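You operate a simulated robot arm through the tools that you are given. There is no shell and no other tool. Be economical: measure what you need, move in short steps, check, and stop when the job is done.

You run a simulated robot arm. Do the job below in one go: nothing can be reset, and whatever is moved stays where it is left.

## Task
Set up the patcher from the job card and run it empty.
Fine: switch it on, set heat and dwell as on the card, push the empty slide in; one run; the three blocks by the patcher stay.
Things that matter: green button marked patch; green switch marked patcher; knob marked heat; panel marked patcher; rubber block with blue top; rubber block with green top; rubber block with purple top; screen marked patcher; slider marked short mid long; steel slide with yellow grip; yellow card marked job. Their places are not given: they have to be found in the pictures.

It is judged by the outcome, as a careful person would: the job done as asked, and still so three seconds after it is handed in. It fails if anything else is knocked over, pushed out of place, dropped, spilled or broken.

## Robot
A 6-joint arm with a two-finger parallel gripper, fixed in place. Base frame: the origin is at the foot of the arm, x ahead of it, y to its left, z up; the work surface is at about z = 80.2. Lengths are in cm, angles in rad, forces in N, time in s.
With the tool pointing down near the work surface it reaches from about 24 to 64 cm from the base axis. Its first joint turns from -1.152 to 1.152 rad. Payload 2.7 kg.
The tool frame sits at the grasp point between the pads (the TCP): z along the fingers, y along the line on which they close. The tips reach 2.3 cm beyond it. The gripper opens to 9.4 cm. The fingers are 3.8 cm wide and 1 cm thick; the gripper's body (5.4 by 9.6 cm) begins 3.9 cm behind the TCP.
Orientation is that of the tool frame in the base frame, as a unit quaternion [w, x, y, z]. With the fingers straight down and closing along the base's y, the tool's x points along the base's -x, its y along +y and its z along -z.

## Interface
- The arm moves only by the tool send_rows. Its argument "plan" is one flat list of numbers, 7 for each row, row after row: the turn, a rotation vector about the base's x, y, z in rad, then the shift along the base's x, y, z in cm, then the finger opening in cm, from 0 to 9.4. In form: [wx, wy, wz, dx, dy, dz, hand, wx, wy, wz, dx, dy, dz, hand, ...]. A call has 1 to 8 rows; each row shifts and turns the commanded pose from where the row before left it. Rows are played at 5 a second. More than 5 cm and 0.15 rad between two rows, or a gripper value outside its range, and nothing of the call is played. Where a pose cannot be reached the arm comes as near as it can. A force on the tool above 50 N (or 10 N above the force at the start of the call, whichever is more), or a blocked arm, ends the call early, and 0.2 s more pass. The fingers move at their own pace (about 4.5 cm/s each) and stop on an object; they squeeze with about 33 N. The grip force told is the motor's: it shows also when the fingers shut on nothing. Time passes only in rows, and 0.2 s behind the last, so rows that do not move let the fingers close. It gives the time, the measured TCP pose, the force on the tool (base axes), the opening and the grip force at its end, in the units of the frame above (readings bear some noise), with the torque about the TCP (base axes, N m) and any sound that the robot's microphone picked up.
- Cameras (640 x 400 px; columns grow to the right, rows downward): "scene" is fixed at [7.89, -44.86, 138.45]; the picture's right is [0.64, -0.76, 0.00], its down [-0.57, -0.48, -0.67] and it looks along [0.51, 0.43, -0.75] (base axes); focal length 272 px, centre (320, 200). "wrist" rides on the gripper at [8.6, 1.6, -7.4] in the tool frame; the picture's right is [-0.18, 0.98, 0.00], its down [-0.58, -0.11, -0.81] and it looks along [-0.79, -0.15, 0.59] (tool axes); focal length 243 px, centre (320, 200).
- get_image(camera): a new picture of that camera. It takes no simulated time.
- probe_pixels(camera, pixels): there is no depth. For up to 12 entries [column, row, z] of the newest picture of that camera ("zoom" is the newest enlarged one), the place [x, y] in the base frame at which the ray of that pixel passes the height z, good to about 0.2 cm. It takes no simulated time.
- inspect(camera, box): a new picture of the part [left, top, right, bottom] of that camera's present view, enlarged. It takes no simulated time.
- sign_off(): hands the job in; it is judged then, once.

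Work in short steps. Measure before you move; look again where a grasp or a placing could have gone wrong, and mend it. You have 80 turns and 54 pictures in all, those below and enlarged ones among them. Open the gripper and draw the arm clear of the work before you hand the job in, unless the task says otherwise; then end with one line.

The tools are called after "Call:" by a JSON object that holds its "name" and its "arguments". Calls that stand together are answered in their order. send_rows: Moves the arm, as the interface text tells. Its arguments: {"type":"object","properties":{"plan":{"type":"array","items":{"type":"number"}}},"required":["plan"]} The other tools are called the same way: get_image (camera) takes a picture; probe_pixels (camera, pixels) gives the place at which the rays of pixels pass given heights; inspect (camera, box) takes an enlarged picture of a part of a camera's view; sign_off () hands the job in.

At the start:

```text
clock: 0.0
tool_pos: [41.93, -7.7, 109.94]
ee_rot: [0.0, 0.0, 1.0, 0.0]
ft_force: [0.1, -0.4, 0.4]
torque: [0.0, 0.0, 0.01]
gripper_width: 9.39
grasp_force: 0.0
```

scene: 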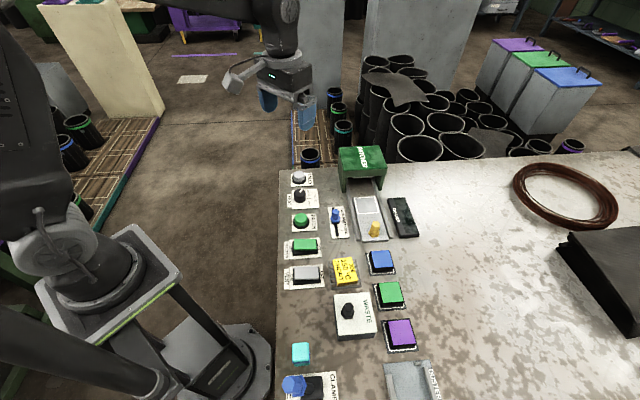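
wrist: 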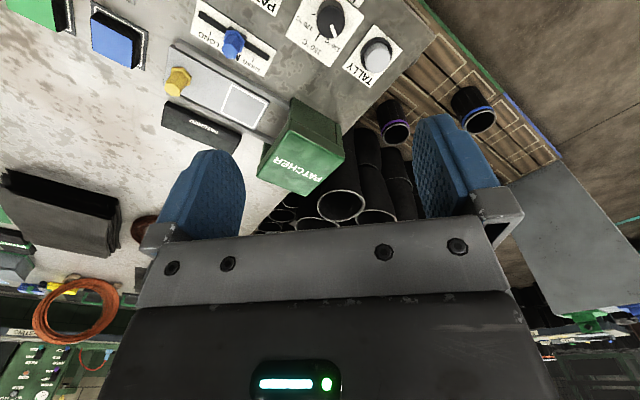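

The scene shows the patcher (green box) around (362,165), controls at columns 285-345, and the yellow card at (345,271). I enlarge both the controls and the card.

Call:
{"name": "inspect", "arguments": {"camera": "scene", "box": [270, 140, 430, 240]}}

Call:
{"name": "inspect", "arguments": {"camera": "scene", "box": [275, 225, 415, 312]}}

Call:
{"name": "inspect", "arguments": {"camera": "wrist", "box": [140, 0, 420, 175]}}

```text
4.00 times, centred on (350, 190) of scene
```

zoom: 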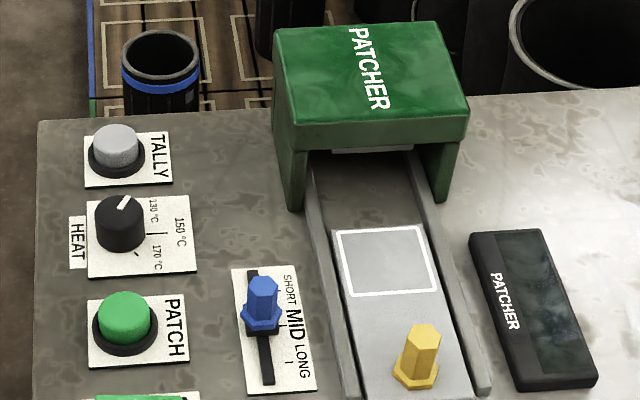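

```text
4.57 times, centred on (345, 268) of scene
```

zoom: 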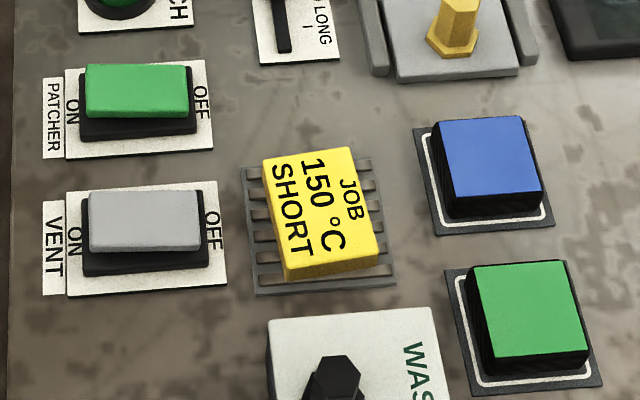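

```text
2.29 times, centred on (280, 88) of wrist
```

zoom: 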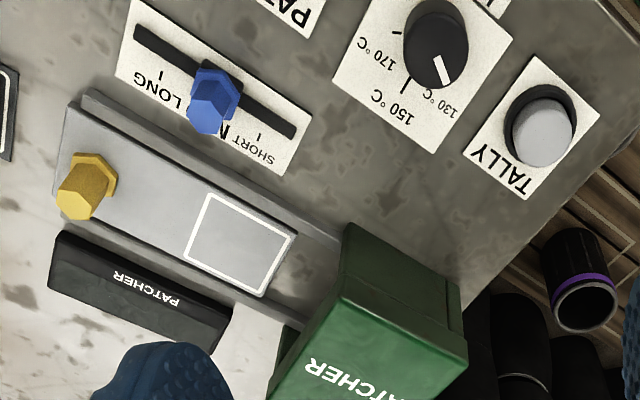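

The card reads 150 °C, SHORT. The heat pointer is near 130, the slider is at MID, and the switch's ON side is on the picture's left. I locate these next.

Call:
{"name": "get_image", "arguments": {"camera": "scene"}}

Call:
{"name": "probe_pixels", "arguments": {"camera": "scene", "pixels": [[295, 245, 82], [315, 243, 82], [290, 258, 80.2], [327, 255, 80.2], [300, 199, 80.5], [300, 192, 83], [301, 220, 82], [335, 220, 81], [335, 210, 84], [375, 236, 82], [374, 223, 86], [333, 207, 80.5]]}}

Call:
{"name": "probe_pixels", "arguments": {"camera": "wrist", "pixels": [[231, 42, 84], [254, 60, 80.3], [330, 20, 82], [178, 83, 85], [178, 92, 82], [182, 98, 82], [262, 130, 82], [210, 32, 80.3], [200, 12, 80.5], [266, 56, 80.5], [308, 60, 80.3], [318, 35, 80.3]]}}

```text
48 pictures are left
```

scene: 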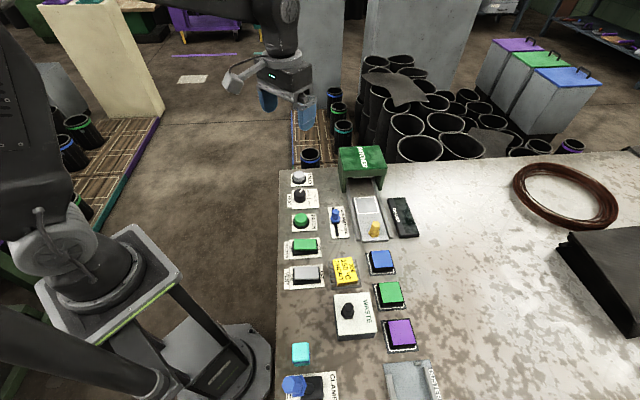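

```text
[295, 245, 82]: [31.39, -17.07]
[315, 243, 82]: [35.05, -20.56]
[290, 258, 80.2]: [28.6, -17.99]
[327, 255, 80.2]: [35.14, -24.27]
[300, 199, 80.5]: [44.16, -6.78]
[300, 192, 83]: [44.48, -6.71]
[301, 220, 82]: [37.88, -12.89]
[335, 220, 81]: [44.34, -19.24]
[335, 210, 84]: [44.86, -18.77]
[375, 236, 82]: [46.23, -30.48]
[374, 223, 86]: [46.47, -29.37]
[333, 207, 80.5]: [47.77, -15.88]
```

```text
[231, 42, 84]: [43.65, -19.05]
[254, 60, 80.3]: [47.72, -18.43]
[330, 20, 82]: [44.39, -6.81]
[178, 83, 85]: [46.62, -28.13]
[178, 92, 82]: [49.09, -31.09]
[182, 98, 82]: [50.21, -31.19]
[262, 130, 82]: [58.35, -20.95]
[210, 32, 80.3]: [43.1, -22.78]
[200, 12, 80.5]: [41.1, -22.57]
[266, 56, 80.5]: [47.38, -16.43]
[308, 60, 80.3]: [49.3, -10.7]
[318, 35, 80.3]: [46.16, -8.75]
```

I yaw the tool to line up with the layout (about 43°) and draw back for a better wrist view.

Call:
{"name": "send_rows", "arguments": {"plan": [0, 0, 0.15, -2, -2, 0, 9.4, 0, 0, 0.15, -2, -2, 0, 9.4, 0, 0, 0.15, -2, -2, 0, 9.4, 0, 0, 0.15, -2, -2, 0, 9.4, 0, 0, 0.15, -2, -2, 0, 9.4, 0, 0, 0, 0, 0, 0, 9.4]}}

Call:
{"name": "get_image", "arguments": {"camera": "wrist"}}

```text
clock: 1.4
tool_pos: [31.88, -17.63, 109.93]
ee_rot: [0.0, -0.366, 0.931, 0.0]
ft_force: [0.0, -0.2, 0.7]
torque: [0.01, 0.0, 0.0]
gripper_width: 9.4
grasp_force: 0.1
```

```text
47 pictures are left
```

wrist: 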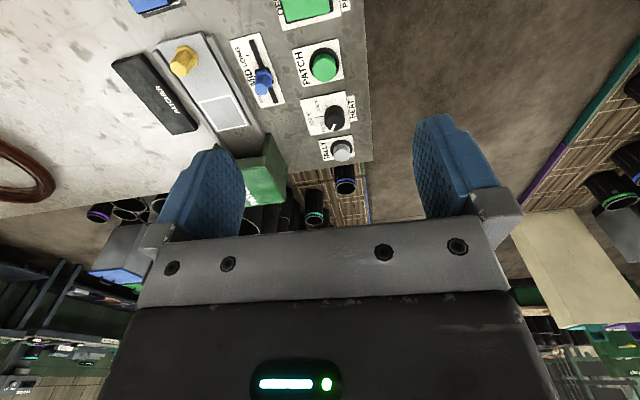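

Good view: slide grip at (184,60), slider at (263,80), heat knob at (334,118), PATCH at (323,66). I zoom to measure.

Call:
{"name": "inspect", "arguments": {"camera": "wrist", "box": [100, 0, 380, 175]}}

```text
2.29 times, centred on (240, 88) of wrist
```

zoom: 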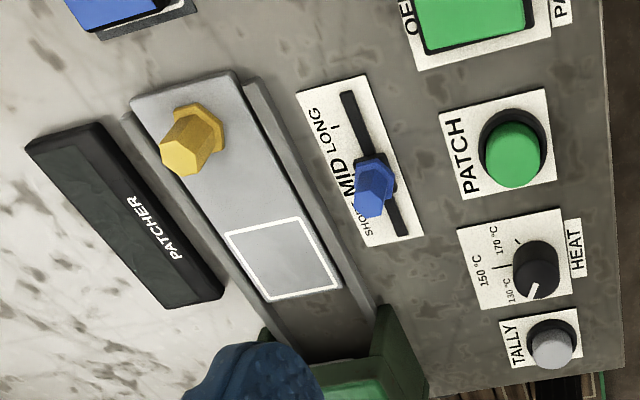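

Call:
{"name": "probe_pixels", "arguments": {"camera": "zoom", "pixels": [[205, 125, 83], [180, 158, 86], [348, 95, 80.4], [402, 235, 80.4], [380, 172, 81], [370, 208, 84], [530, 150, 81], [512, 168, 82.5], [545, 260, 80.4], [533, 290, 83], [250, 85, 82], [372, 300, 82]]}}

Call:
{"name": "probe_pixels", "arguments": {"camera": "zoom", "pixels": [[500, 267, 80.4], [515, 243, 80.4], [512, 284, 80.4], [438, 110, 80.3], [545, 85, 80.3], [558, 180, 80.3], [130, 100, 82], [235, 72, 82], [420, 70, 80.3], [336, 130, 80.3], [382, 240, 80.3], [265, 300, 82]]}}

```text
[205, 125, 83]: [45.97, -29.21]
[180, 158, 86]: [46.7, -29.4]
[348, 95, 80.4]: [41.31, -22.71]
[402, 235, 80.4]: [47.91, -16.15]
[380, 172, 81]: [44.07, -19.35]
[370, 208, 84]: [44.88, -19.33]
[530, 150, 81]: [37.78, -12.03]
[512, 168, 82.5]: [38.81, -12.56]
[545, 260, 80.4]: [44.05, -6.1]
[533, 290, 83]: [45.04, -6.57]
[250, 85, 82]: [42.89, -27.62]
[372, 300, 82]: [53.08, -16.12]
```

```text
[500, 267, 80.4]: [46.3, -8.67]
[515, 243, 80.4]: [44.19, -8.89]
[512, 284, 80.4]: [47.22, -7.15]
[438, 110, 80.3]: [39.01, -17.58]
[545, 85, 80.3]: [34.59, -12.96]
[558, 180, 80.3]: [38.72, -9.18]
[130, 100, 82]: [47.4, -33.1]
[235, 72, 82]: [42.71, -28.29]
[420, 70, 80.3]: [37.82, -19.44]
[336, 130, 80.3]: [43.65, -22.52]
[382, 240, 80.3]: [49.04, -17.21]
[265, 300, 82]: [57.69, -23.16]
```

The layout runs at 45° (slot from (41.3,-22.7) to (47.9,-16.2)). I pin down the switch, card and patcher next.

Call:
{"name": "inspect", "arguments": {"camera": "scene", "box": [275, 225, 355, 275]}}

Call:
{"name": "inspect", "arguments": {"camera": "scene", "box": [280, 165, 360, 215]}}

Call:
{"name": "probe_pixels", "arguments": {"camera": "scene", "pixels": [[293.6, 238.5, 82.5], [316.1, 238.5, 82], [316.1, 249.4, 82], [294.2, 250, 82.5], [340, 148, 90], [383, 147, 90], [386, 168, 90], [343, 174, 90]]}}

```text
8.00 times, centred on (315, 250) of scene
```

zoom: 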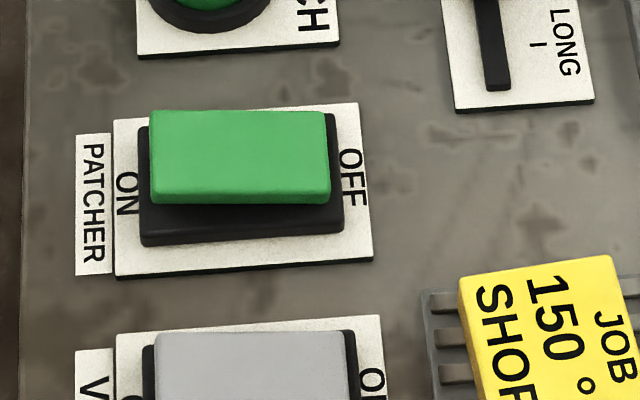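

```text
8.00 times, centred on (320, 190) of scene
```

zoom: 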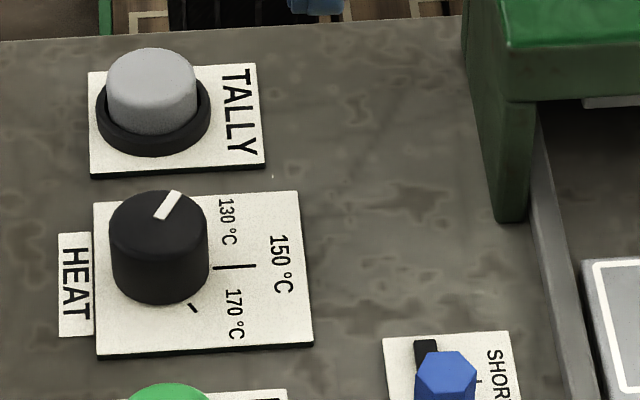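

```text
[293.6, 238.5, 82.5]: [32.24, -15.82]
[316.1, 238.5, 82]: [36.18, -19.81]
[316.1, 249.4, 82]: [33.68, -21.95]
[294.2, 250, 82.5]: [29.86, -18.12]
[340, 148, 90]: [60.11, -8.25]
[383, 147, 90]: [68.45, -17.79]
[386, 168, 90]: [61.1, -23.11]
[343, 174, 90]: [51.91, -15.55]
```

The TCP is already above the switch's ON end, at about (31.7,-17.7). I close the fingers, come down above it, and look.

Call:
{"name": "send_rows", "arguments": {"plan": [0, 0, 0.036, -0.18, -0.07, -4.5, 0, 0, 0, 0, 0, 0, -4.5, 0, 0, 0, 0, 0, 0, -4.5, 0, 0, 0, 0, 0, 0, -4.5, 0, 0, 0, 0, 0, 0, -4, 0, 0, 0, 0, 0, 0, 0, 0]}}

Call:
{"name": "inspect", "arguments": {"camera": "scene", "box": [250, 180, 410, 280]}}

```text
clock: 2.8
tool_pos: [31.75, -17.8, 87.86]
ee_rot: [0.0, -0.382, 0.924, -0.001]
ft_force: [0.4, 0.5, 0.3]
torque: [0.0, 0.0, -0.04]
gripper_width: 0.0
grasp_force: 33.1
```

```text
4.00 times, centred on (330, 230) of scene
```

zoom: 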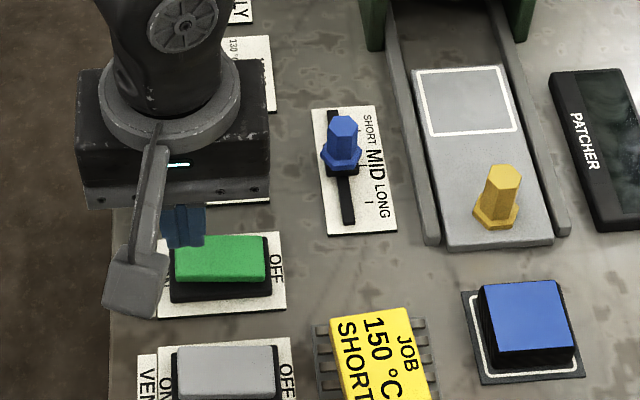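

The closed tips (183,240 in the zoom) hang over the ON end. I press down in small steps.

Call:
{"name": "send_rows", "arguments": {"plan": [0, 0, 0, 0, 0, -0.7, 0, 0, 0, 0, 0, 0, -0.7, 0, 0, 0, 0, 0, 0, -0.5, 0, 0, 0, 0, 0, 0, -0.4, 0, 0, 0, 0, 0, 0, -0.4, 0]}}

Call:
{"name": "inspect", "arguments": {"camera": "scene", "box": [250, 180, 410, 280]}}

```text
clock: 4.0
tool_pos: [31.89, -17.7, 85.18]
ee_rot: [0.0, -0.382, 0.924, 0.0]
ft_force: [-0.2, 0.8, -0.1]
torque: [-0.05, 0.03, 0.0]
gripper_width: 0.0
grasp_force: 32.6
```

```text
4.00 times, centred on (330, 230) of scene
```

zoom: 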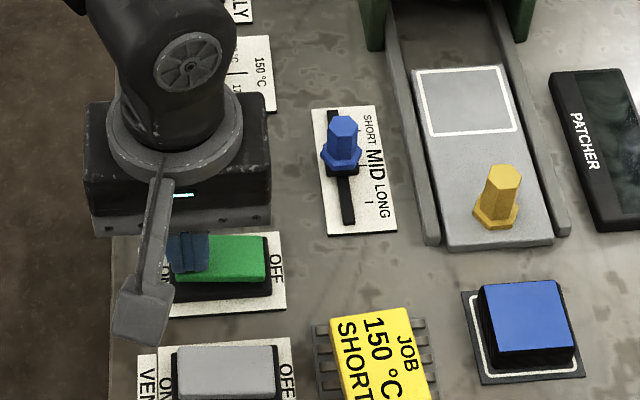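

The tips are just above the rocker with no contact yet (force about 0). I go on down in 0.3 cm steps.

Call:
{"name": "send_rows", "arguments": {"plan": [0, 0, 0, 0, 0, -0.3, 0, 0, 0, 0, 0, 0, -0.3, 0, 0, 0, 0, 0, 0, -0.3, 0, 0, 0, 0, 0, 0, -0.3, 0]}}

Call:
{"name": "inspect", "arguments": {"camera": "scene", "box": [270, 160, 430, 260]}}

```text
clock: 4.8
tool_pos: [31.87, -17.78, 84.56]
ee_rot: [0.0, -0.383, 0.924, 0.0]
ft_force: [-6.3, 4.7, 15.2]
torque: [0.03, 0.0, 0.02]
gripper_width: 0.01
grasp_force: 32.6
stopped in row 4: the force on the tool passed its limit (the readings are from after the stop); the commanded pose is now the measured one
```

```text
4.00 times, centred on (350, 210) of scene
```

zoom: 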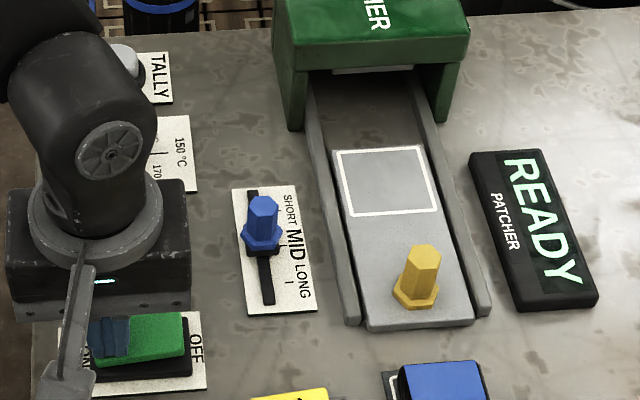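

The screen shows READY, so the switch is on. I rise, move over the heat knob near (44.4,-6.6) with the fingers opened to 5.5, and check.

Call:
{"name": "send_rows", "arguments": {"plan": [0, 0, 0, 0, 0, 3, 0, 0, 0, 0, 0, 0, 3, 0, 0, 0, 0, 3.1, 2.8, 0, 0, 0, 0, 0, 3.1, 2.8, 0, 5.5, 0, 0, 0, 3.1, 2.8, 0, 5.5, 0, 0, 0, 3.1, 2.7, 0, 5.5, 0, 0, 0, 0, 0, -2.5, 5.5, 0, 0, 0, 0, 0, 0, 5.5]}}

Call:
{"name": "inspect", "arguments": {"camera": "scene", "box": [250, 140, 410, 240]}}

Call:
{"name": "get_image", "arguments": {"camera": "wrist"}}

```text
clock: 6.6
tool_pos: [44.19, -6.7, 87.97]
ee_rot: [0.0, -0.383, 0.924, -0.001]
ft_force: [-0.9, -0.5, 0.6]
torque: [-0.01, 0.04, -0.02]
gripper_width: 5.48
grasp_force: 0.0
```

```text
4.00 times, centred on (330, 190) of scene
```

zoom: 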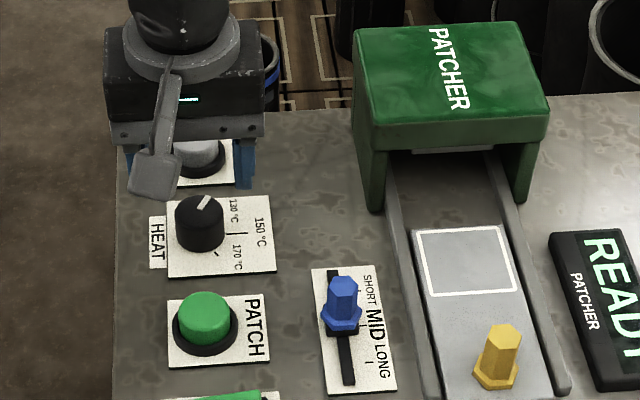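

```text
39 pictures are left
```

wrist: 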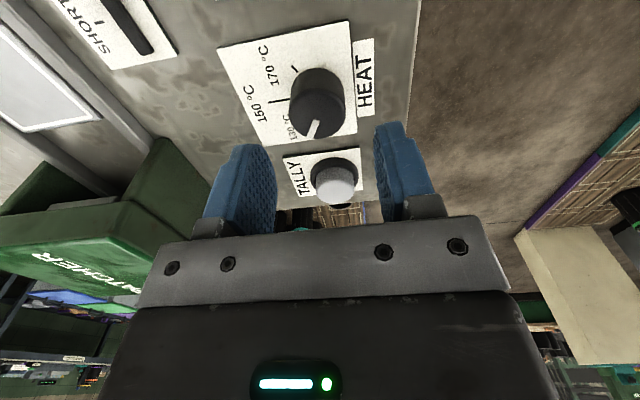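

The knob's top is at about (314,112) in the wrist view and its pointer is near 130. I probe knob, ticks and finger clearance.

Call:
{"name": "inspect", "arguments": {"camera": "wrist", "box": [200, 10, 400, 135]}}

Call:
{"name": "probe_pixels", "arguments": {"camera": "wrist", "pixels": [[315, 115, 83], [290, 105, 83], [343, 108, 83], [316, 139, 83], [345, 85, 80.4], [298, 76, 80.4], [278, 101, 80.4], [294, 67, 80.4], [331, 178, 82], [312, 132, 83]]}}

```text
3.20 times, centred on (300, 72) of wrist
```

zoom: 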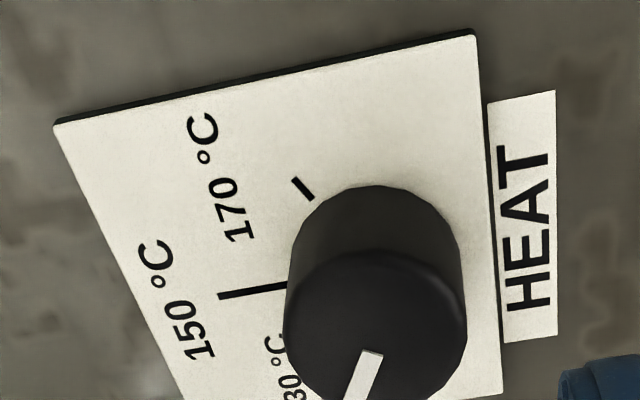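

```text
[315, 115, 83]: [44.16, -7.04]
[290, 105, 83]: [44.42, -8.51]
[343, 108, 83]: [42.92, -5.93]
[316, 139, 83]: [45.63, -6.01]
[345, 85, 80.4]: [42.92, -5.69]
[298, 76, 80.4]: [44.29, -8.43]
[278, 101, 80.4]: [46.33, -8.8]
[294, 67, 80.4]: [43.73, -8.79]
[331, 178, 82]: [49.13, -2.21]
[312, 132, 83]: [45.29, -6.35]
```

I probe both ticks' ends precisely to intersect them for the knob's centre.

Call:
{"name": "probe_pixels", "arguments": {"camera": "wrist", "pixels": [[268.1, 102.3, 80.4], [289.7, 99.2, 80.4], [291.3, 65.8, 80.4], [297.8, 71.4, 80.4], [316.5, 121, 83], [308, 137, 83]]}}

```text
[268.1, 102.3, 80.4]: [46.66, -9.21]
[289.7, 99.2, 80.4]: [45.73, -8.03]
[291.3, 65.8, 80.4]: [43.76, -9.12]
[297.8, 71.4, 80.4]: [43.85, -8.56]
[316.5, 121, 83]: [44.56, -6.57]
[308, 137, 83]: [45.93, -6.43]
```

The knob's centre is about (44.2,-6.65), the pointer is at about +6–10° and the 150 tick at -45°. I lower around the knob and grip it.

Call:
{"name": "send_rows", "arguments": {"plan": [0, 0, 0, 0, 0.03, -1.5, 5.5, 0, 0, 0, 0, 0, -1.5, 5.5, 0, 0, 0, 0, 0, -1.2, 5.5, 0, 0, 0, 0, 0, 0, 5.5, 0, 0, 0, 0, 0, 0, 2, 0, 0, 0, 0, 0, 0, 2, 0, 0, 0, 0, 0, 0, 2]}}

Call:
{"name": "inspect", "arguments": {"camera": "scene", "box": [250, 140, 410, 240]}}

```text
clock: 8.2
tool_pos: [44.39, -6.85, 83.91]
ee_rot: [0.002, -0.382, 0.924, -0.002]
ft_force: [11.3, -14.9, -7.1]
torque: [0.12, -0.21, 0.01]
gripper_width: 3.47
grasp_force: 45.6
```

```text
4.00 times, centred on (330, 190) of scene
```

zoom: 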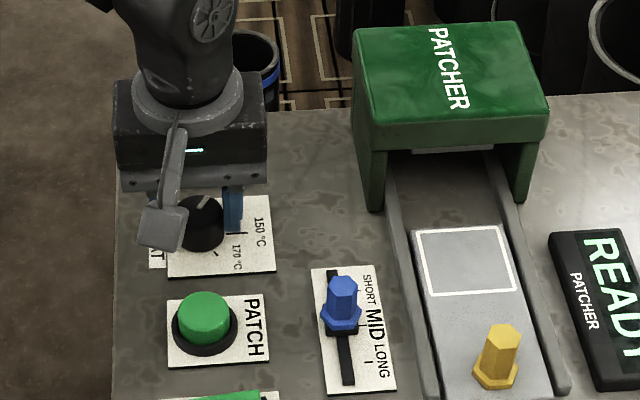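

Gripped (3.47 cm) with some side load, so I shift 0.15 cm each way along (+x,-y) to relieve it. Then I turn about -0.45 rad clockwise.

Call:
{"name": "send_rows", "arguments": {"plan": [0, 0, 0, 0.15, -0.15, 0, 2, 0, 0, -0.15, 0, 0, 0, 2, 0, 0, -0.15, 0, 0, 0, 2, 0, 0, -0.15, 0, 0, 0, 2, 0, 0, 0, 0, 0, 0, 2]}}

Call:
{"name": "inspect", "arguments": {"camera": "scene", "box": [270, 160, 350, 210]}}

```text
clock: 9.4
tool_pos: [44.27, -6.8, 83.82]
ee_rot: [0.0, -0.166, 0.986, -0.001]
ft_force: [-0.8, -3.9, 5.7]
torque: [0.52, -0.29, -0.02]
gripper_width: 3.44
grasp_force: 45.0
```

```text
8.00 times, centred on (310, 185) of scene
```

zoom: 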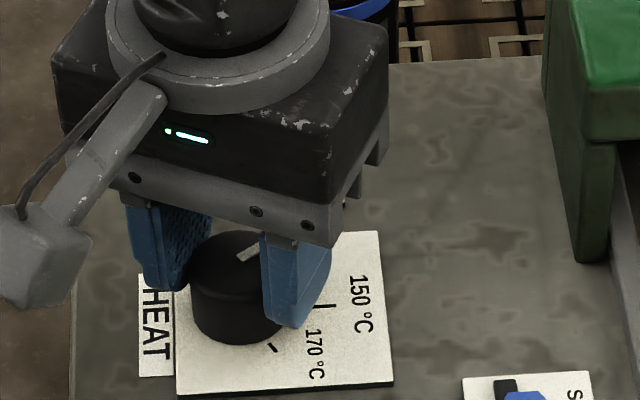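

The pointer follows the fingers. I turn another -0.45 rad and look.

Call:
{"name": "send_rows", "arguments": {"plan": [0, 0, -0.15, 0, 0, 0, 2, 0, 0, -0.15, 0, 0, 0, 2, 0, 0, -0.15, 0, 0, 0, 2, 0, 0, 0, 0, 0, 0, 2]}}

Call:
{"name": "inspect", "arguments": {"camera": "scene", "box": [270, 160, 350, 210]}}

```text
clock: 10.4
tool_pos: [44.37, -6.9, 83.92]
ee_rot: [0.001, 0.059, 0.998, -0.001]
ft_force: [2.1, -5.9, 7.0]
torque: [0.2, 0.83, -0.02]
gripper_width: 3.44
grasp_force: 44.9
```

```text
8.00 times, centred on (310, 185) of scene
```

zoom: 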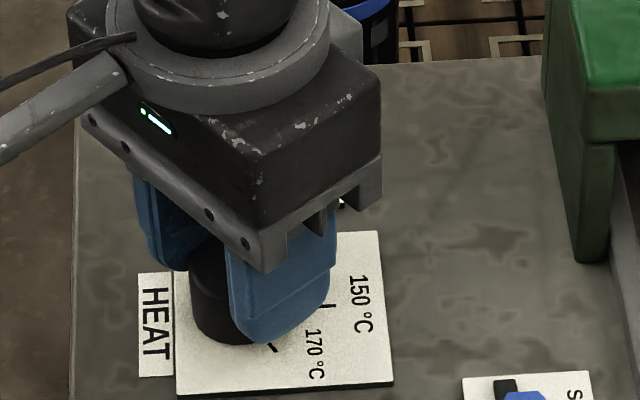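

The pointer is hidden by the finger, so I open, rise and swing back to check it.

Call:
{"name": "send_rows", "arguments": {"plan": [0, 0, 0, -0.1, 0.15, 0, 5.5, 0, 0, 0, 0, 0, 0, 5.5, 0, 0, 0, 0, 0, 3, 5.5, 0, 0, 0.15, 0, 0, 4, 5.5, 0, 0, 0.15, 0, 0, 0, 5.5, 0, 0, 0.15, 0, 0, 0, 5.5, 0, 0, 0.15, 0, 0, 0, 5.5, 0, 0, 0.15, 0, 0, 0, 5.5]}}

Call:
{"name": "inspect", "arguments": {"camera": "scene", "box": [270, 160, 350, 210]}}

Call:
{"name": "inspect", "arguments": {"camera": "wrist", "box": [200, 10, 400, 135]}}

```text
clock: 12.2
tool_pos: [44.35, -6.7, 90.84]
ee_rot: [0.0, -0.313, 0.95, -0.001]
ft_force: [-1.1, 0.6, 0.3]
torque: [-0.02, -0.01, 0.01]
gripper_width: 5.47
grasp_force: 0.1
```

```text
8.00 times, centred on (310, 185) of scene
```

zoom: 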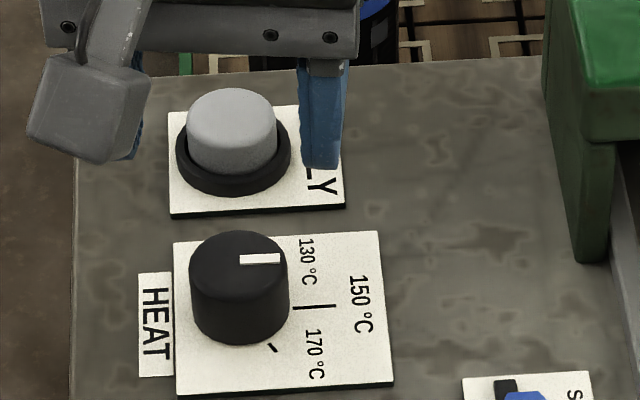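

```text
3.20 times, centred on (300, 72) of wrist
```

zoom: 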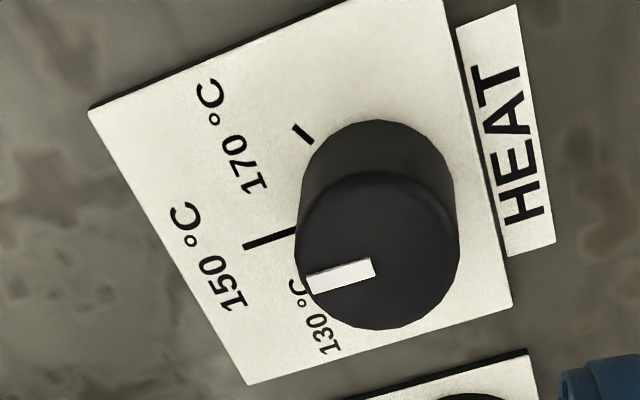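

The pointer looks parallel to the 150 tick. I check the angles.

Call:
{"name": "probe_pixels", "arguments": {"camera": "zoom", "pixels": [[375, 267, 83], [308, 283, 83], [295, 232, 80.4], [244, 247, 80.4]]}}

Call:
{"name": "probe_pixels", "arguments": {"camera": "scene", "pixels": [[300, 192.6, 83], [304.9, 192.3, 83], [306.6, 198.4, 80.4], [311.9, 198.2, 80.4]]}}

```text
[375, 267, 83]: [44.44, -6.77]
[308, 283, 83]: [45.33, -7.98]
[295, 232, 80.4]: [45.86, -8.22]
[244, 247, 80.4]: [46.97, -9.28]
```

```text
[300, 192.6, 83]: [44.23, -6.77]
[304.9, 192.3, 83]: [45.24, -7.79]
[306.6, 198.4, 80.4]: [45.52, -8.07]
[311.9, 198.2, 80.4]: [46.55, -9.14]
```

The pointer's angle is -45 to -50°, so it is on 150 °C. Next is the slider: I move above its knob near (44.6,-19.4) at 45° yaw.

Call:
{"name": "send_rows", "arguments": {"plan": [0, 0, 0.148, 0.1, -4.2, 0, 4, 0, 0, 0, 0.1, -4.2, 0, 4, 0, 0, 0, 0.05, -4.3, 0, 4, 0, 0, 0, 0, 0, -2.3, 4, 0, 0, 0, 0, 0, 0, 4]}}

Call:
{"name": "get_image", "arguments": {"camera": "wrist"}}

Call:
{"name": "inspect", "arguments": {"camera": "scene", "box": [270, 150, 430, 250]}}

Call:
{"name": "probe_pixels", "arguments": {"camera": "scene", "pixels": [[345, 192, 80.2], [351, 195, 80.2]]}}

```text
clock: 13.4
tool_pos: [44.67, -19.46, 88.56]
ee_rot: [0.002, -0.382, 0.924, -0.001]
ft_force: [-0.5, -0.2, 1.0]
torque: [0.0, -0.02, 0.04]
gripper_width: 3.99
grasp_force: 0.0
```

```text
32 pictures are left
```

wrist: 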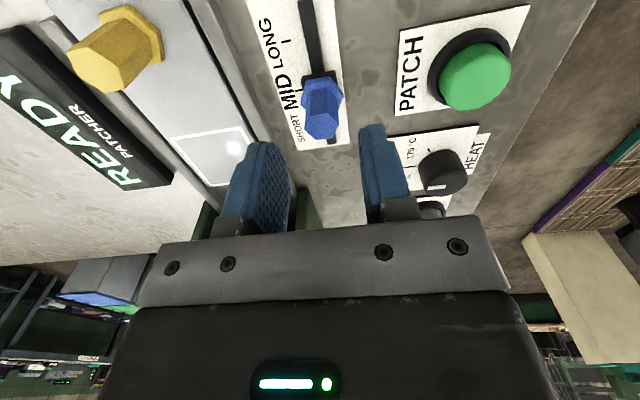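

```text
4.00 times, centred on (350, 200) of scene
```

zoom: 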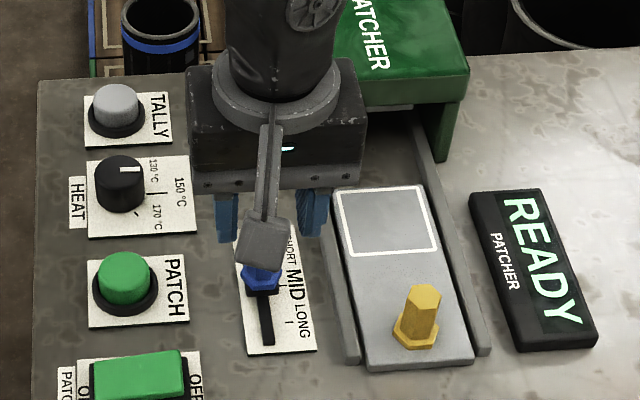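

```text
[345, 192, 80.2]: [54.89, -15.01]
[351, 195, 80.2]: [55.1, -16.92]
```

I measure the slider knob and the SHORT tick.

Call:
{"name": "inspect", "arguments": {"camera": "wrist", "box": [240, 20, 400, 160]}}

Call:
{"name": "probe_pixels", "arguments": {"camera": "wrist", "pixels": [[321, 120, 84], [321, 120, 85], [322, 78, 81], [282, 41, 80.3], [335, 146, 80.4], [307, 2, 80.4]]}}

```text
2.86 times, centred on (320, 90) of wrist
```

zoom: 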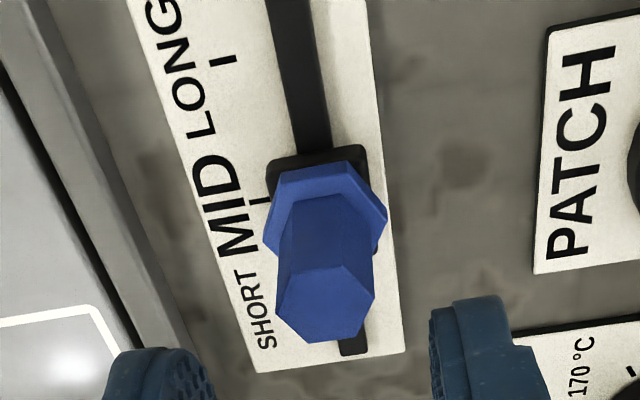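

```text
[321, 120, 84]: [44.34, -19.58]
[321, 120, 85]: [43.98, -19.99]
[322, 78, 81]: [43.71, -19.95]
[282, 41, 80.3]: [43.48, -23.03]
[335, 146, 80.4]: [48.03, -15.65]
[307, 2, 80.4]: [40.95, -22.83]
```

Call:
{"name": "probe_pixels", "arguments": {"camera": "zoom", "pixels": [[258, 202, 80.3], [222, 61, 80.3], [325, 305, 84], [317, 155, 81.2]]}}

```text
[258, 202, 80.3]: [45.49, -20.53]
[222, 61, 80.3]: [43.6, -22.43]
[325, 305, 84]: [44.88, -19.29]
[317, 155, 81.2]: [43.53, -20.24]
```

Tick spacing is about 2.7 cm. I lower, grip the slider knob, and move it 2.75 cm toward SHORT.

Call:
{"name": "send_rows", "arguments": {"plan": [0, 0, 0, 0, 0, -2, 4, 0, 0, 0, 0, 0, -2, 4, 0, 0, 0, 0, 0, -0.5, 4, 0, 0, 0, 0, 0, 0, 0.5, 0, 0, 0, 0, 0, 0, 0.5, 0, 0, 0, 0, 0, 0, 0.5, 0, 0, 0, 0, 0, 0, 0.5]}}

Call:
{"name": "inspect", "arguments": {"camera": "scene", "box": [270, 150, 430, 250]}}

```text
clock: 15.0
tool_pos: [44.48, -19.39, 84.1]
ee_rot: [0.0, -0.382, 0.924, 0.0]
ft_force: [-5.2, 6.0, -1.9]
torque: [-0.33, -0.36, -0.05]
gripper_width: 1.99
grasp_force: 45.7
```

```text
4.00 times, centred on (350, 200) of scene
```

zoom: 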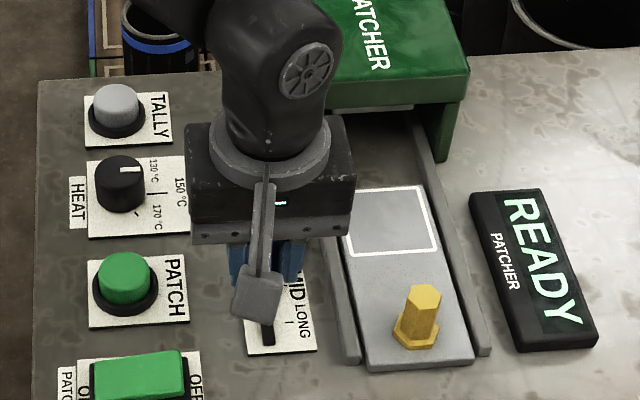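

The slider knob is gripped (1.99 cm). I slide it along (+x,+y).

Call:
{"name": "send_rows", "arguments": {"plan": [0, 0, 0, 0.5, 0.5, 0, 0.5, 0, 0, 0, 0.5, 0.5, 0, 0.5, 0, 0, 0, 0.5, 0.5, 0, 0.5, 0, 0, 0, 0.45, 0.45, 0, 0.5, 0, 0, 0, 0, 0, 0, 0.5]}}

```text
clock: 16.2
tool_pos: [46.52, -17.46, 84.11]
ee_rot: [-0.001, -0.381, 0.924, 0.0]
ft_force: [-1.8, 3.4, -6.0]
torque: [0.26, 0.63, 0.0]
gripper_width: 1.96
grasp_force: 45.0
```

It moved freely. I open, rise 7 cm, draw back and look.

Call:
{"name": "send_rows", "arguments": {"plan": [0, 0, 0, 0, 0, 0, 4, 0, 0, 0, 0, 0, 0, 4, 0, 0, 0, 0, 0, 3.5, 4, 0, 0, 0, 0, 0, 3.5, 4, 0, 0, 0, -3.5, -3.5, 1, 4, 0, 0, 0, -2, -2, 0, 4]}}

Call:
{"name": "get_image", "arguments": {"camera": "wrist"}}

Call:
{"name": "inspect", "arguments": {"camera": "scene", "box": [270, 150, 430, 250]}}

```text
refused: row 5 steps farther than a row can; nothing moved
```

```text
28 pictures are left
```

wrist: 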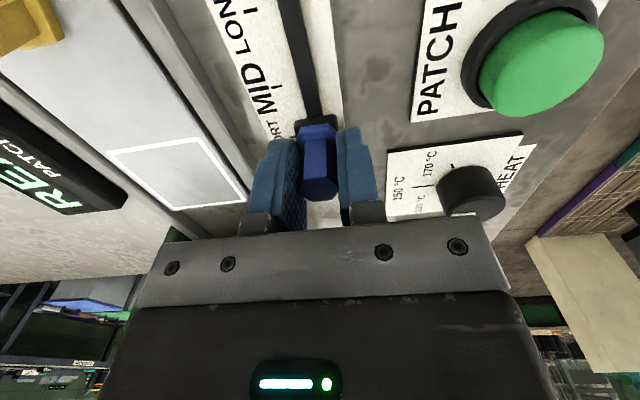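

```text
4.00 times, centred on (350, 200) of scene
```

zoom: 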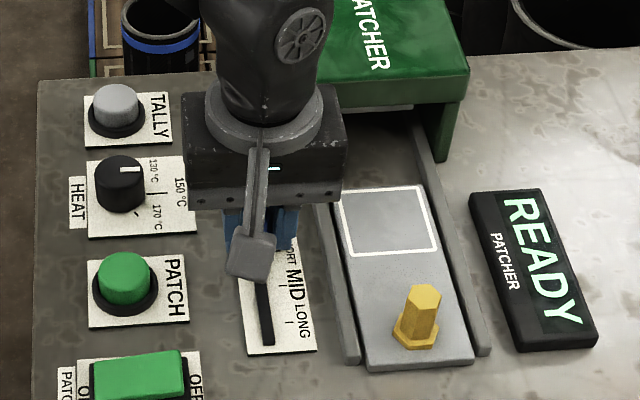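

One step was too long, so the call was refused; I retry with smaller ones.

Call:
{"name": "send_rows", "arguments": {"plan": [0, 0, 0, 0, 0, 0, 4, 0, 0, 0, 0, 0, 0, 4, 0, 0, 0, 0, 0, 3.5, 4, 0, 0, 0, 0, 0, 3.5, 4, 0, 0, 0, -3, -3, 1, 4, 0, 0, 0, -3, -3, 0, 4]}}

Call:
{"name": "inspect", "arguments": {"camera": "wrist", "box": [100, 0, 420, 200]}}

Call:
{"name": "inspect", "arguments": {"camera": "scene", "box": [290, 165, 410, 240]}}

```text
clock: 17.6
tool_pos: [40.42, -23.39, 92.1]
ee_rot: [0.0, -0.382, 0.924, 0.0]
ft_force: [0.9, 0.0, -0.3]
torque: [-0.01, 0.03, 0.05]
gripper_width: 3.97
grasp_force: 0.0
```

```text
2.00 times, centred on (260, 100) of wrist
```

zoom: 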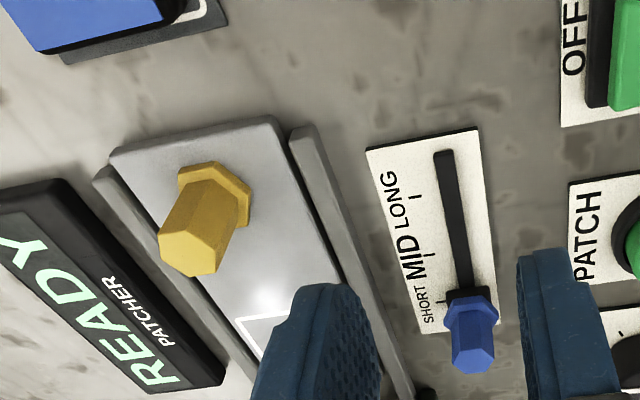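

```text
5.33 times, centred on (350, 202) of scene
```

zoom: 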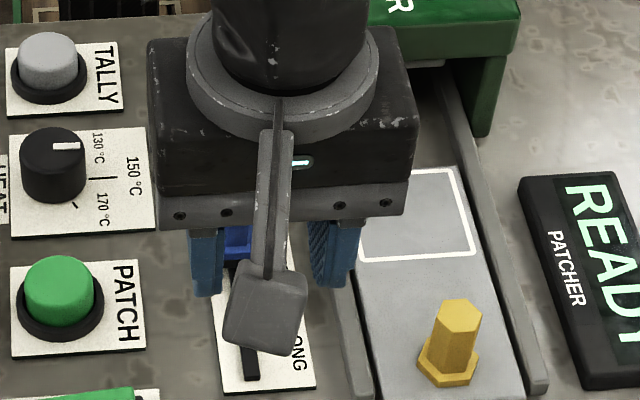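

The slider sits at the SHORT tick. Now I measure the slide grip (wrist (195,126), scene (376,223)), the blue block behind it, and the housing.

Call:
{"name": "probe_pixels", "arguments": {"camera": "scene", "pixels": [[376, 220, 86], [376, 220, 85], [376, 220, 87], [374, 236, 82.5], [370, 250, 82.5], [392, 250, 82.5], [396, 272, 80.2], [374, 274, 80.2], [345, 189, 80.2], [387, 188, 80.2]]}}

Call:
{"name": "probe_pixels", "arguments": {"camera": "wrist", "pixels": [[195, 126, 85], [195, 126, 86], [195, 126, 87], [209, 100, 82.5], [221, 159, 82], [155, 76, 82], [238, 58, 82]]}}

Call:
{"name": "get_image", "arguments": {"camera": "scene"}}

```text
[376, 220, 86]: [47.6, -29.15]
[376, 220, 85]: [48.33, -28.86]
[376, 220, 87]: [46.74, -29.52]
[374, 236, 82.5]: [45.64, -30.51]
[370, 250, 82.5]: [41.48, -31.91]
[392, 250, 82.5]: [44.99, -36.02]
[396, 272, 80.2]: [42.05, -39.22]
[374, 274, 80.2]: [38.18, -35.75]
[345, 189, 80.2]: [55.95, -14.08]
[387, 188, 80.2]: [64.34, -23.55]
```

```text
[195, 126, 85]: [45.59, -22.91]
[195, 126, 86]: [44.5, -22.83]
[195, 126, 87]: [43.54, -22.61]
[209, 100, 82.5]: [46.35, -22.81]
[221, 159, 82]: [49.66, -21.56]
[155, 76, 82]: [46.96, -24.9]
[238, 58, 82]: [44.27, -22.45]
```

```text
24 pictures are left
```

scene: 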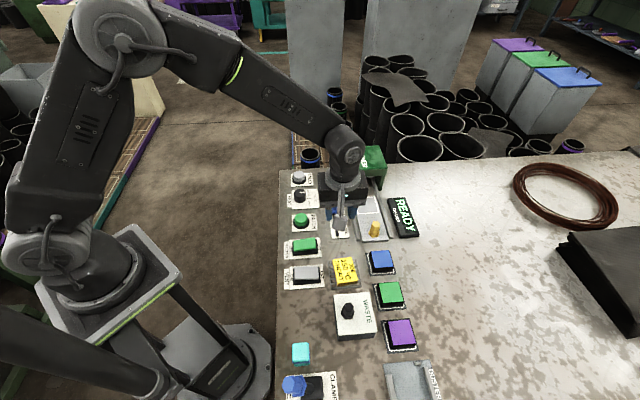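

The wrist probes referred to the older picture, so I ignore them. I move closer behind the grip, stay high, and take a fresh wrist picture.

Call:
{"name": "send_rows", "arguments": {"plan": [0, 0, 0, 1.5, -3.3, 0, 5, 0, 0, 0, 1.5, -3.3, 0, 5, 0, 0, 0, 0, 0, 0, 5]}}

Call:
{"name": "get_image", "arguments": {"camera": "wrist"}}

Call:
{"name": "inspect", "arguments": {"camera": "scene", "box": [310, 150, 430, 225]}}

```text
clock: 18.4
tool_pos: [43.42, -30.04, 92.0]
ee_rot: [0.0, -0.382, 0.924, -0.001]
ft_force: [-0.6, -0.4, 0.0]
torque: [0.02, 0.02, 0.04]
gripper_width: 5.0
grasp_force: 0.1
```

```text
23 pictures are left
```

wrist: 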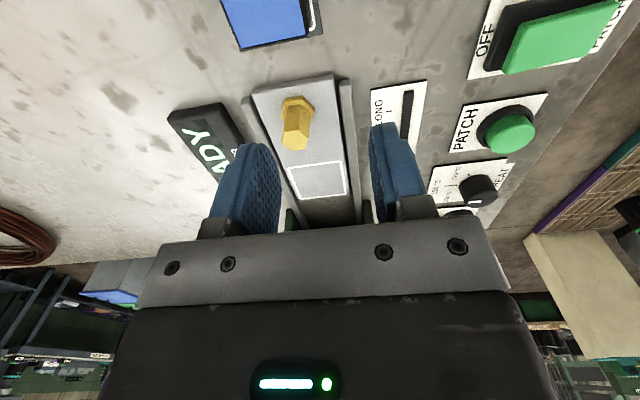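

```text
5.33 times, centred on (370, 188) of scene
```

zoom: 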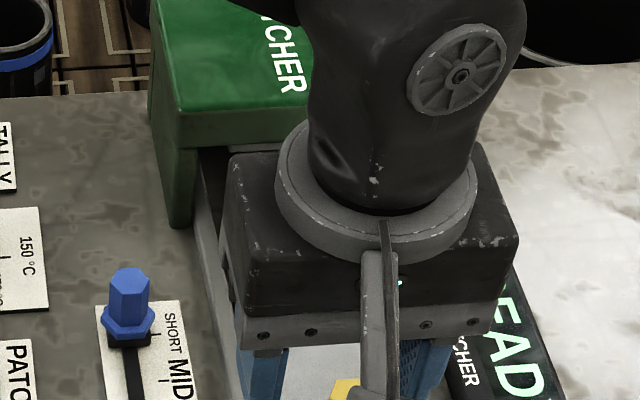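

Call:
{"name": "probe_pixels", "arguments": {"camera": "wrist", "pixels": [[295, 143, 84], [295, 143, 85], [295, 143, 86], [298, 107, 82], [252, 92, 81.5], [333, 76, 81.5], [286, 163, 81.5], [343, 161, 81.5], [297, 199, 81.5], [350, 194, 81.5], [235, 47, 82.5], [308, 33, 82.5]]}}

```text
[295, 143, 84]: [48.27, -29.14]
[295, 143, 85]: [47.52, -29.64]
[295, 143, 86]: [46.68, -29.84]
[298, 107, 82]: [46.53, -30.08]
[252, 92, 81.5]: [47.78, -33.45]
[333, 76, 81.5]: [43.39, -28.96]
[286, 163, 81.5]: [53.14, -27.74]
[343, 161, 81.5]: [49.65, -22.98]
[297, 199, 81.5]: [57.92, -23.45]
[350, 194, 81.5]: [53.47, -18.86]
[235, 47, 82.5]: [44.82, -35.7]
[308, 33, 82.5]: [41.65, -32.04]
```

The grip's centre is about (46.8,-29.7), with its top at about z 86. I come over it, lower, and grip it lightly above the plate.

Call:
{"name": "send_rows", "arguments": {"plan": [0, 0, 0, 3.38, 0.34, 0, 4.2, 0, 0, 0, 0, 0, -3, 4.2, 0, 0, 0, 0, 0, -2.2, 4.2, 0, 0, 0, 0, 0, -1.5, 4.2, 0, 0, 0, 0, 0, 0, 0.5, 0, 0, 0, 0, 0, 0, 0.5, 0, 0, 0, 0, 0, 0, 0.5]}}

Call:
{"name": "inspect", "arguments": {"camera": "scene", "box": [310, 150, 430, 250]}}

```text
clock: 20.0
tool_pos: [47.12, -29.93, 85.49]
ee_rot: [0.003, -0.382, 0.924, -0.004]
ft_force: [26.1, -23.4, -10.7]
torque: [0.22, 0.55, -0.16]
gripper_width: 2.16
grasp_force: 44.9
```

```text
4.00 times, centred on (370, 200) of scene
```

zoom: 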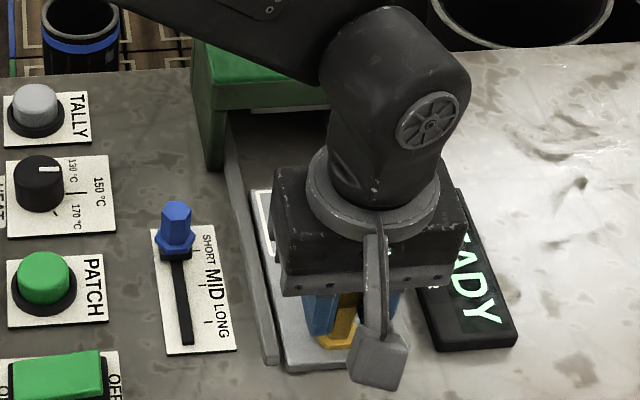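

Gripped, but with a 35 N side load; I shift about 0.3 cm along (+x,-y) to relieve it.

Call:
{"name": "send_rows", "arguments": {"plan": [0, 0, 0, 0.25, -0.25, 0, 0.5, 0, 0, 0, 0, 0, 0, 0.5]}}

```text
clock: 20.6
tool_pos: [47.07, -29.83, 85.42]
ee_rot: [0.001, -0.382, 0.924, 0.0]
ft_force: [7.0, -6.2, 7.1]
torque: [0.98, -0.49, -0.08]
gripper_width: 2.19
grasp_force: 45.2
```

Load is down to about 9 N. I push the slide in along (+x,+y) about 5 cm.

Call:
{"name": "send_rows", "arguments": {"plan": [0, 0, 0, 0.75, 0.7, 0, 0.5, 0, 0, 0, 0.7, 0.7, 0, 0.5, 0, 0, 0, 0.7, 0.7, 0, 0.5, 0, 0, 0, 0.7, 0.7, 0, 0.5, 0, 0, 0, 0.7, 0.7, 0, 0.5]}}

Call:
{"name": "inspect", "arguments": {"camera": "scene", "box": [310, 140, 430, 240]}}

```text
clock: 21.8
tool_pos: [50.66, -26.43, 85.45]
ee_rot: [0.0, -0.382, 0.924, -0.001]
ft_force: [0.6, 0.2, 10.5]
torque: [0.57, 0.0, -0.03]
gripper_width: 2.15
grasp_force: 45.2
```

```text
4.00 times, centred on (370, 190) of scene
```

zoom: 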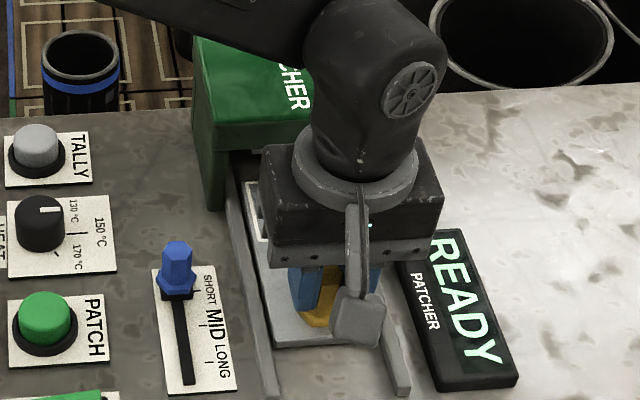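

The slide moves freely and the screen still says READY. I push 4 cm more.

Call:
{"name": "send_rows", "arguments": {"plan": [0, 0, 0, 0.7, 0.7, 0, 0.5, 0, 0, 0, 0.7, 0.7, 0, 0.5, 0, 0, 0, 0.7, 0.7, 0, 0.5, 0, 0, 0, 0.7, 0.7, 0, 0.5]}}

Call:
{"name": "inspect", "arguments": {"camera": "scene", "box": [310, 140, 430, 240]}}

```text
clock: 22.8
tool_pos: [53.5, -23.58, 85.36]
ee_rot: [0.001, -0.382, 0.924, -0.001]
ft_force: [-3.2, 1.8, 11.9]
torque: [-0.04, 0.52, -0.06]
gripper_width: 2.16
grasp_force: 44.8
```

```text
4.00 times, centred on (370, 190) of scene
```

zoom: 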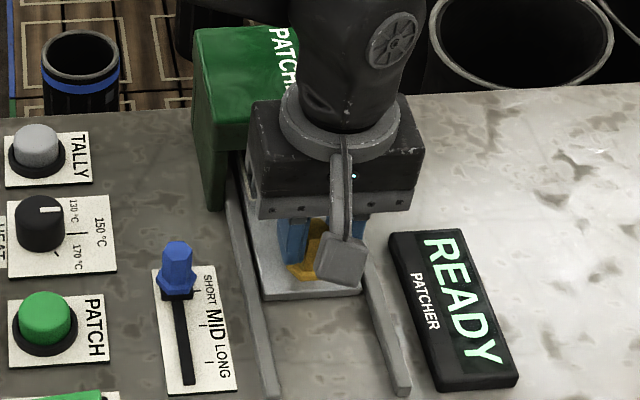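

Still free. I go on in smaller steps, watching for contact with the housing or the stop.

Call:
{"name": "send_rows", "arguments": {"plan": [0, 0, 0, 0.4, 0.4, 0, 0.5, 0, 0, 0, 0.4, 0.4, 0, 0.5, 0, 0, 0, 0.4, 0.4, 0, 0.5, 0, 0, 0, 0.4, 0.4, 0, 0.5, 0, 0, 0, 0.4, 0.4, 0, 0.5]}}

Call:
{"name": "get_image", "arguments": {"camera": "wrist"}}

Call:
{"name": "inspect", "arguments": {"camera": "scene", "box": [310, 140, 430, 240]}}

```text
clock: 24.0
tool_pos: [55.08, -22.06, 85.06]
ee_rot: [-0.004, -0.379, 0.925, 0.001]
ft_force: [-31.4, -19.8, -1.5]
torque: [-0.65, -0.12, 0.01]
gripper_width: 2.16
grasp_force: 44.7
```

```text
18 pictures are left
```

wrist: 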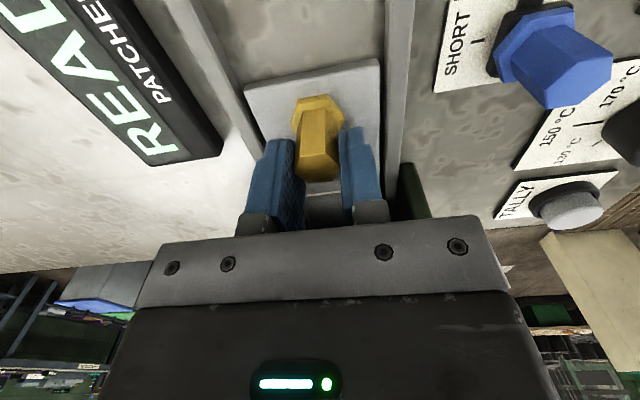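

```text
4.00 times, centred on (370, 190) of scene
```

zoom: 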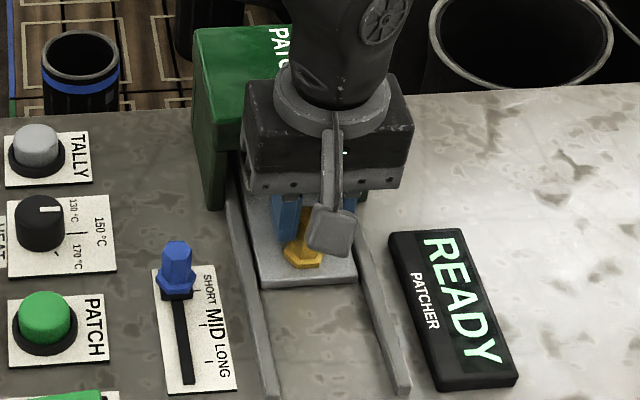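

Resistance is about 37 N along the push after 11.2 cm: either the slide's stop or the hand against the housing. I open, back off 4.6 cm, close the fingers, and look.

Call:
{"name": "send_rows", "arguments": {"plan": [0, 0, 0, -0.4, -0.4, 0.2, 0.5, 0, 0, 0, 0, 0, 0, 4.4, 0, 0, 0, 0, 0, 0, 4.4, 0, 0, 0, -1.6, -1.6, 0, 4.4, 0, 0, 0, -1.6, -1.6, 0, 4.4, 0, 0, 0, 0, 0, 0, 0, 0, 0, 0, 0, 0, 0, 0]}}

Call:
{"name": "get_image", "arguments": {"camera": "wrist"}}

Call:
{"name": "inspect", "arguments": {"camera": "scene", "box": [310, 140, 430, 240]}}

```text
clock: 25.6
tool_pos: [51.95, -25.15, 85.66]
ee_rot: [0.0, -0.383, 0.924, -0.001]
ft_force: [1.0, 0.2, 0.3]
torque: [-0.01, -0.05, 0.03]
gripper_width: 0.0
grasp_force: 8.8
```

```text
16 pictures are left
```

wrist: 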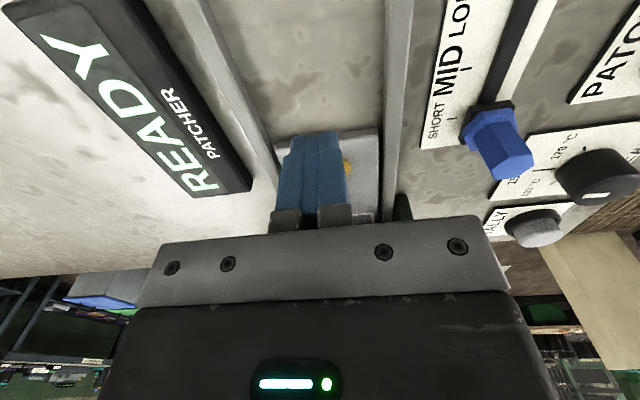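

```text
4.00 times, centred on (370, 190) of scene
```

zoom: 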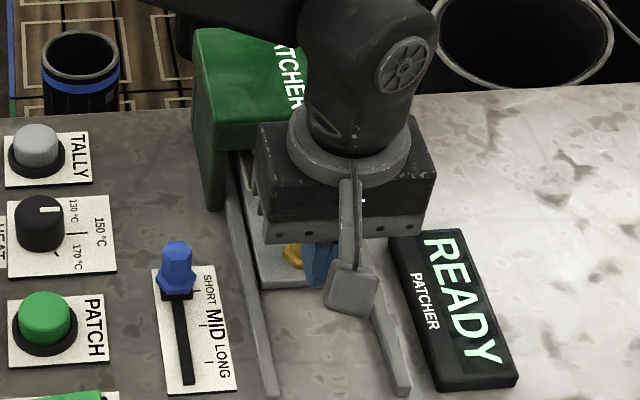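

Now I push with closed fingers from behind the grip in small steps until it resists, well clear of the housing.

Call:
{"name": "send_rows", "arguments": {"plan": [0, 0, 0, 0.4, 0.6, 0, 0, 0, 0, 0, 0.3, 0.3, 0, 0, 0, 0, 0, 0.3, 0.3, 0, 0, 0, 0, 0, 0.2, 0.2, 0, 0, 0, 0, 0, 0.2, 0.2, 0, 0]}}

```text
clock: 26.5
tool_pos: [52.37, -24.68, 85.47]
ee_rot: [-0.008, -0.378, 0.926, 0.002]
ft_force: [-4.8, -3.3, 1.9]
torque: [0.01, -0.01, 0.03]
gripper_width: 0.02
grasp_force: 32.9
stopped in row 4: the force on the tool passed its limit (the readings are from after the stop); the commanded pose is now the measured one
```

The slide resisted over 50 N with the hand well clear of the housing, so it is at its stop. I back off, rise and look.

Call:
{"name": "send_rows", "arguments": {"plan": [0, 0, 0, -0.7, -0.7, 0, 0, 0, 0, 0, -1.5, -1.5, 2, 0, 0, 0, 0, -2, -1.5, 4, 0, 0, 0, 0, -3, 0, 3, 0, 0, 0, 0, -4, 1, 0, 0]}}

Call:
{"name": "inspect", "arguments": {"camera": "scene", "box": [290, 135, 430, 222]}}

Call:
{"name": "inspect", "arguments": {"camera": "wrist", "box": [100, 0, 420, 200]}}

```text
clock: 27.7
tool_pos: [41.15, -27.25, 94.5]
ee_rot: [-0.007, -0.379, 0.926, 0.001]
ft_force: [-0.2, 0.1, -1.2]
torque: [0.02, 0.01, -0.03]
gripper_width: 0.02
grasp_force: 32.8
```

```text
4.57 times, centred on (360, 178) of scene
```

zoom: 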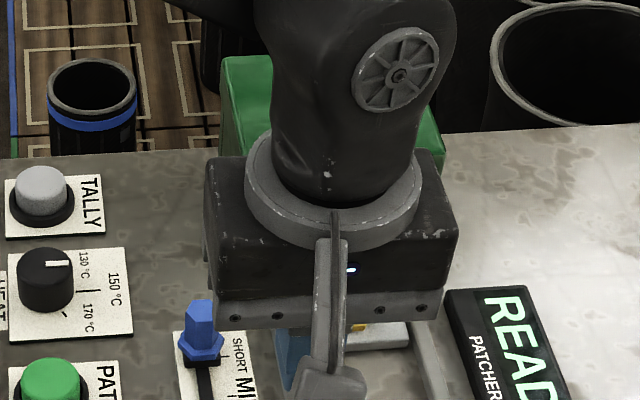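

```text
2.00 times, centred on (260, 100) of wrist
```

zoom: 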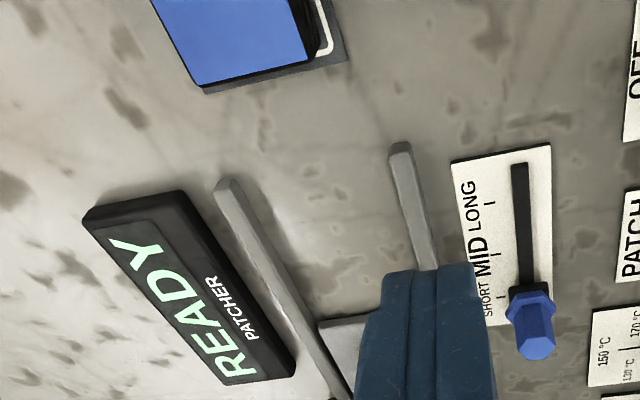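

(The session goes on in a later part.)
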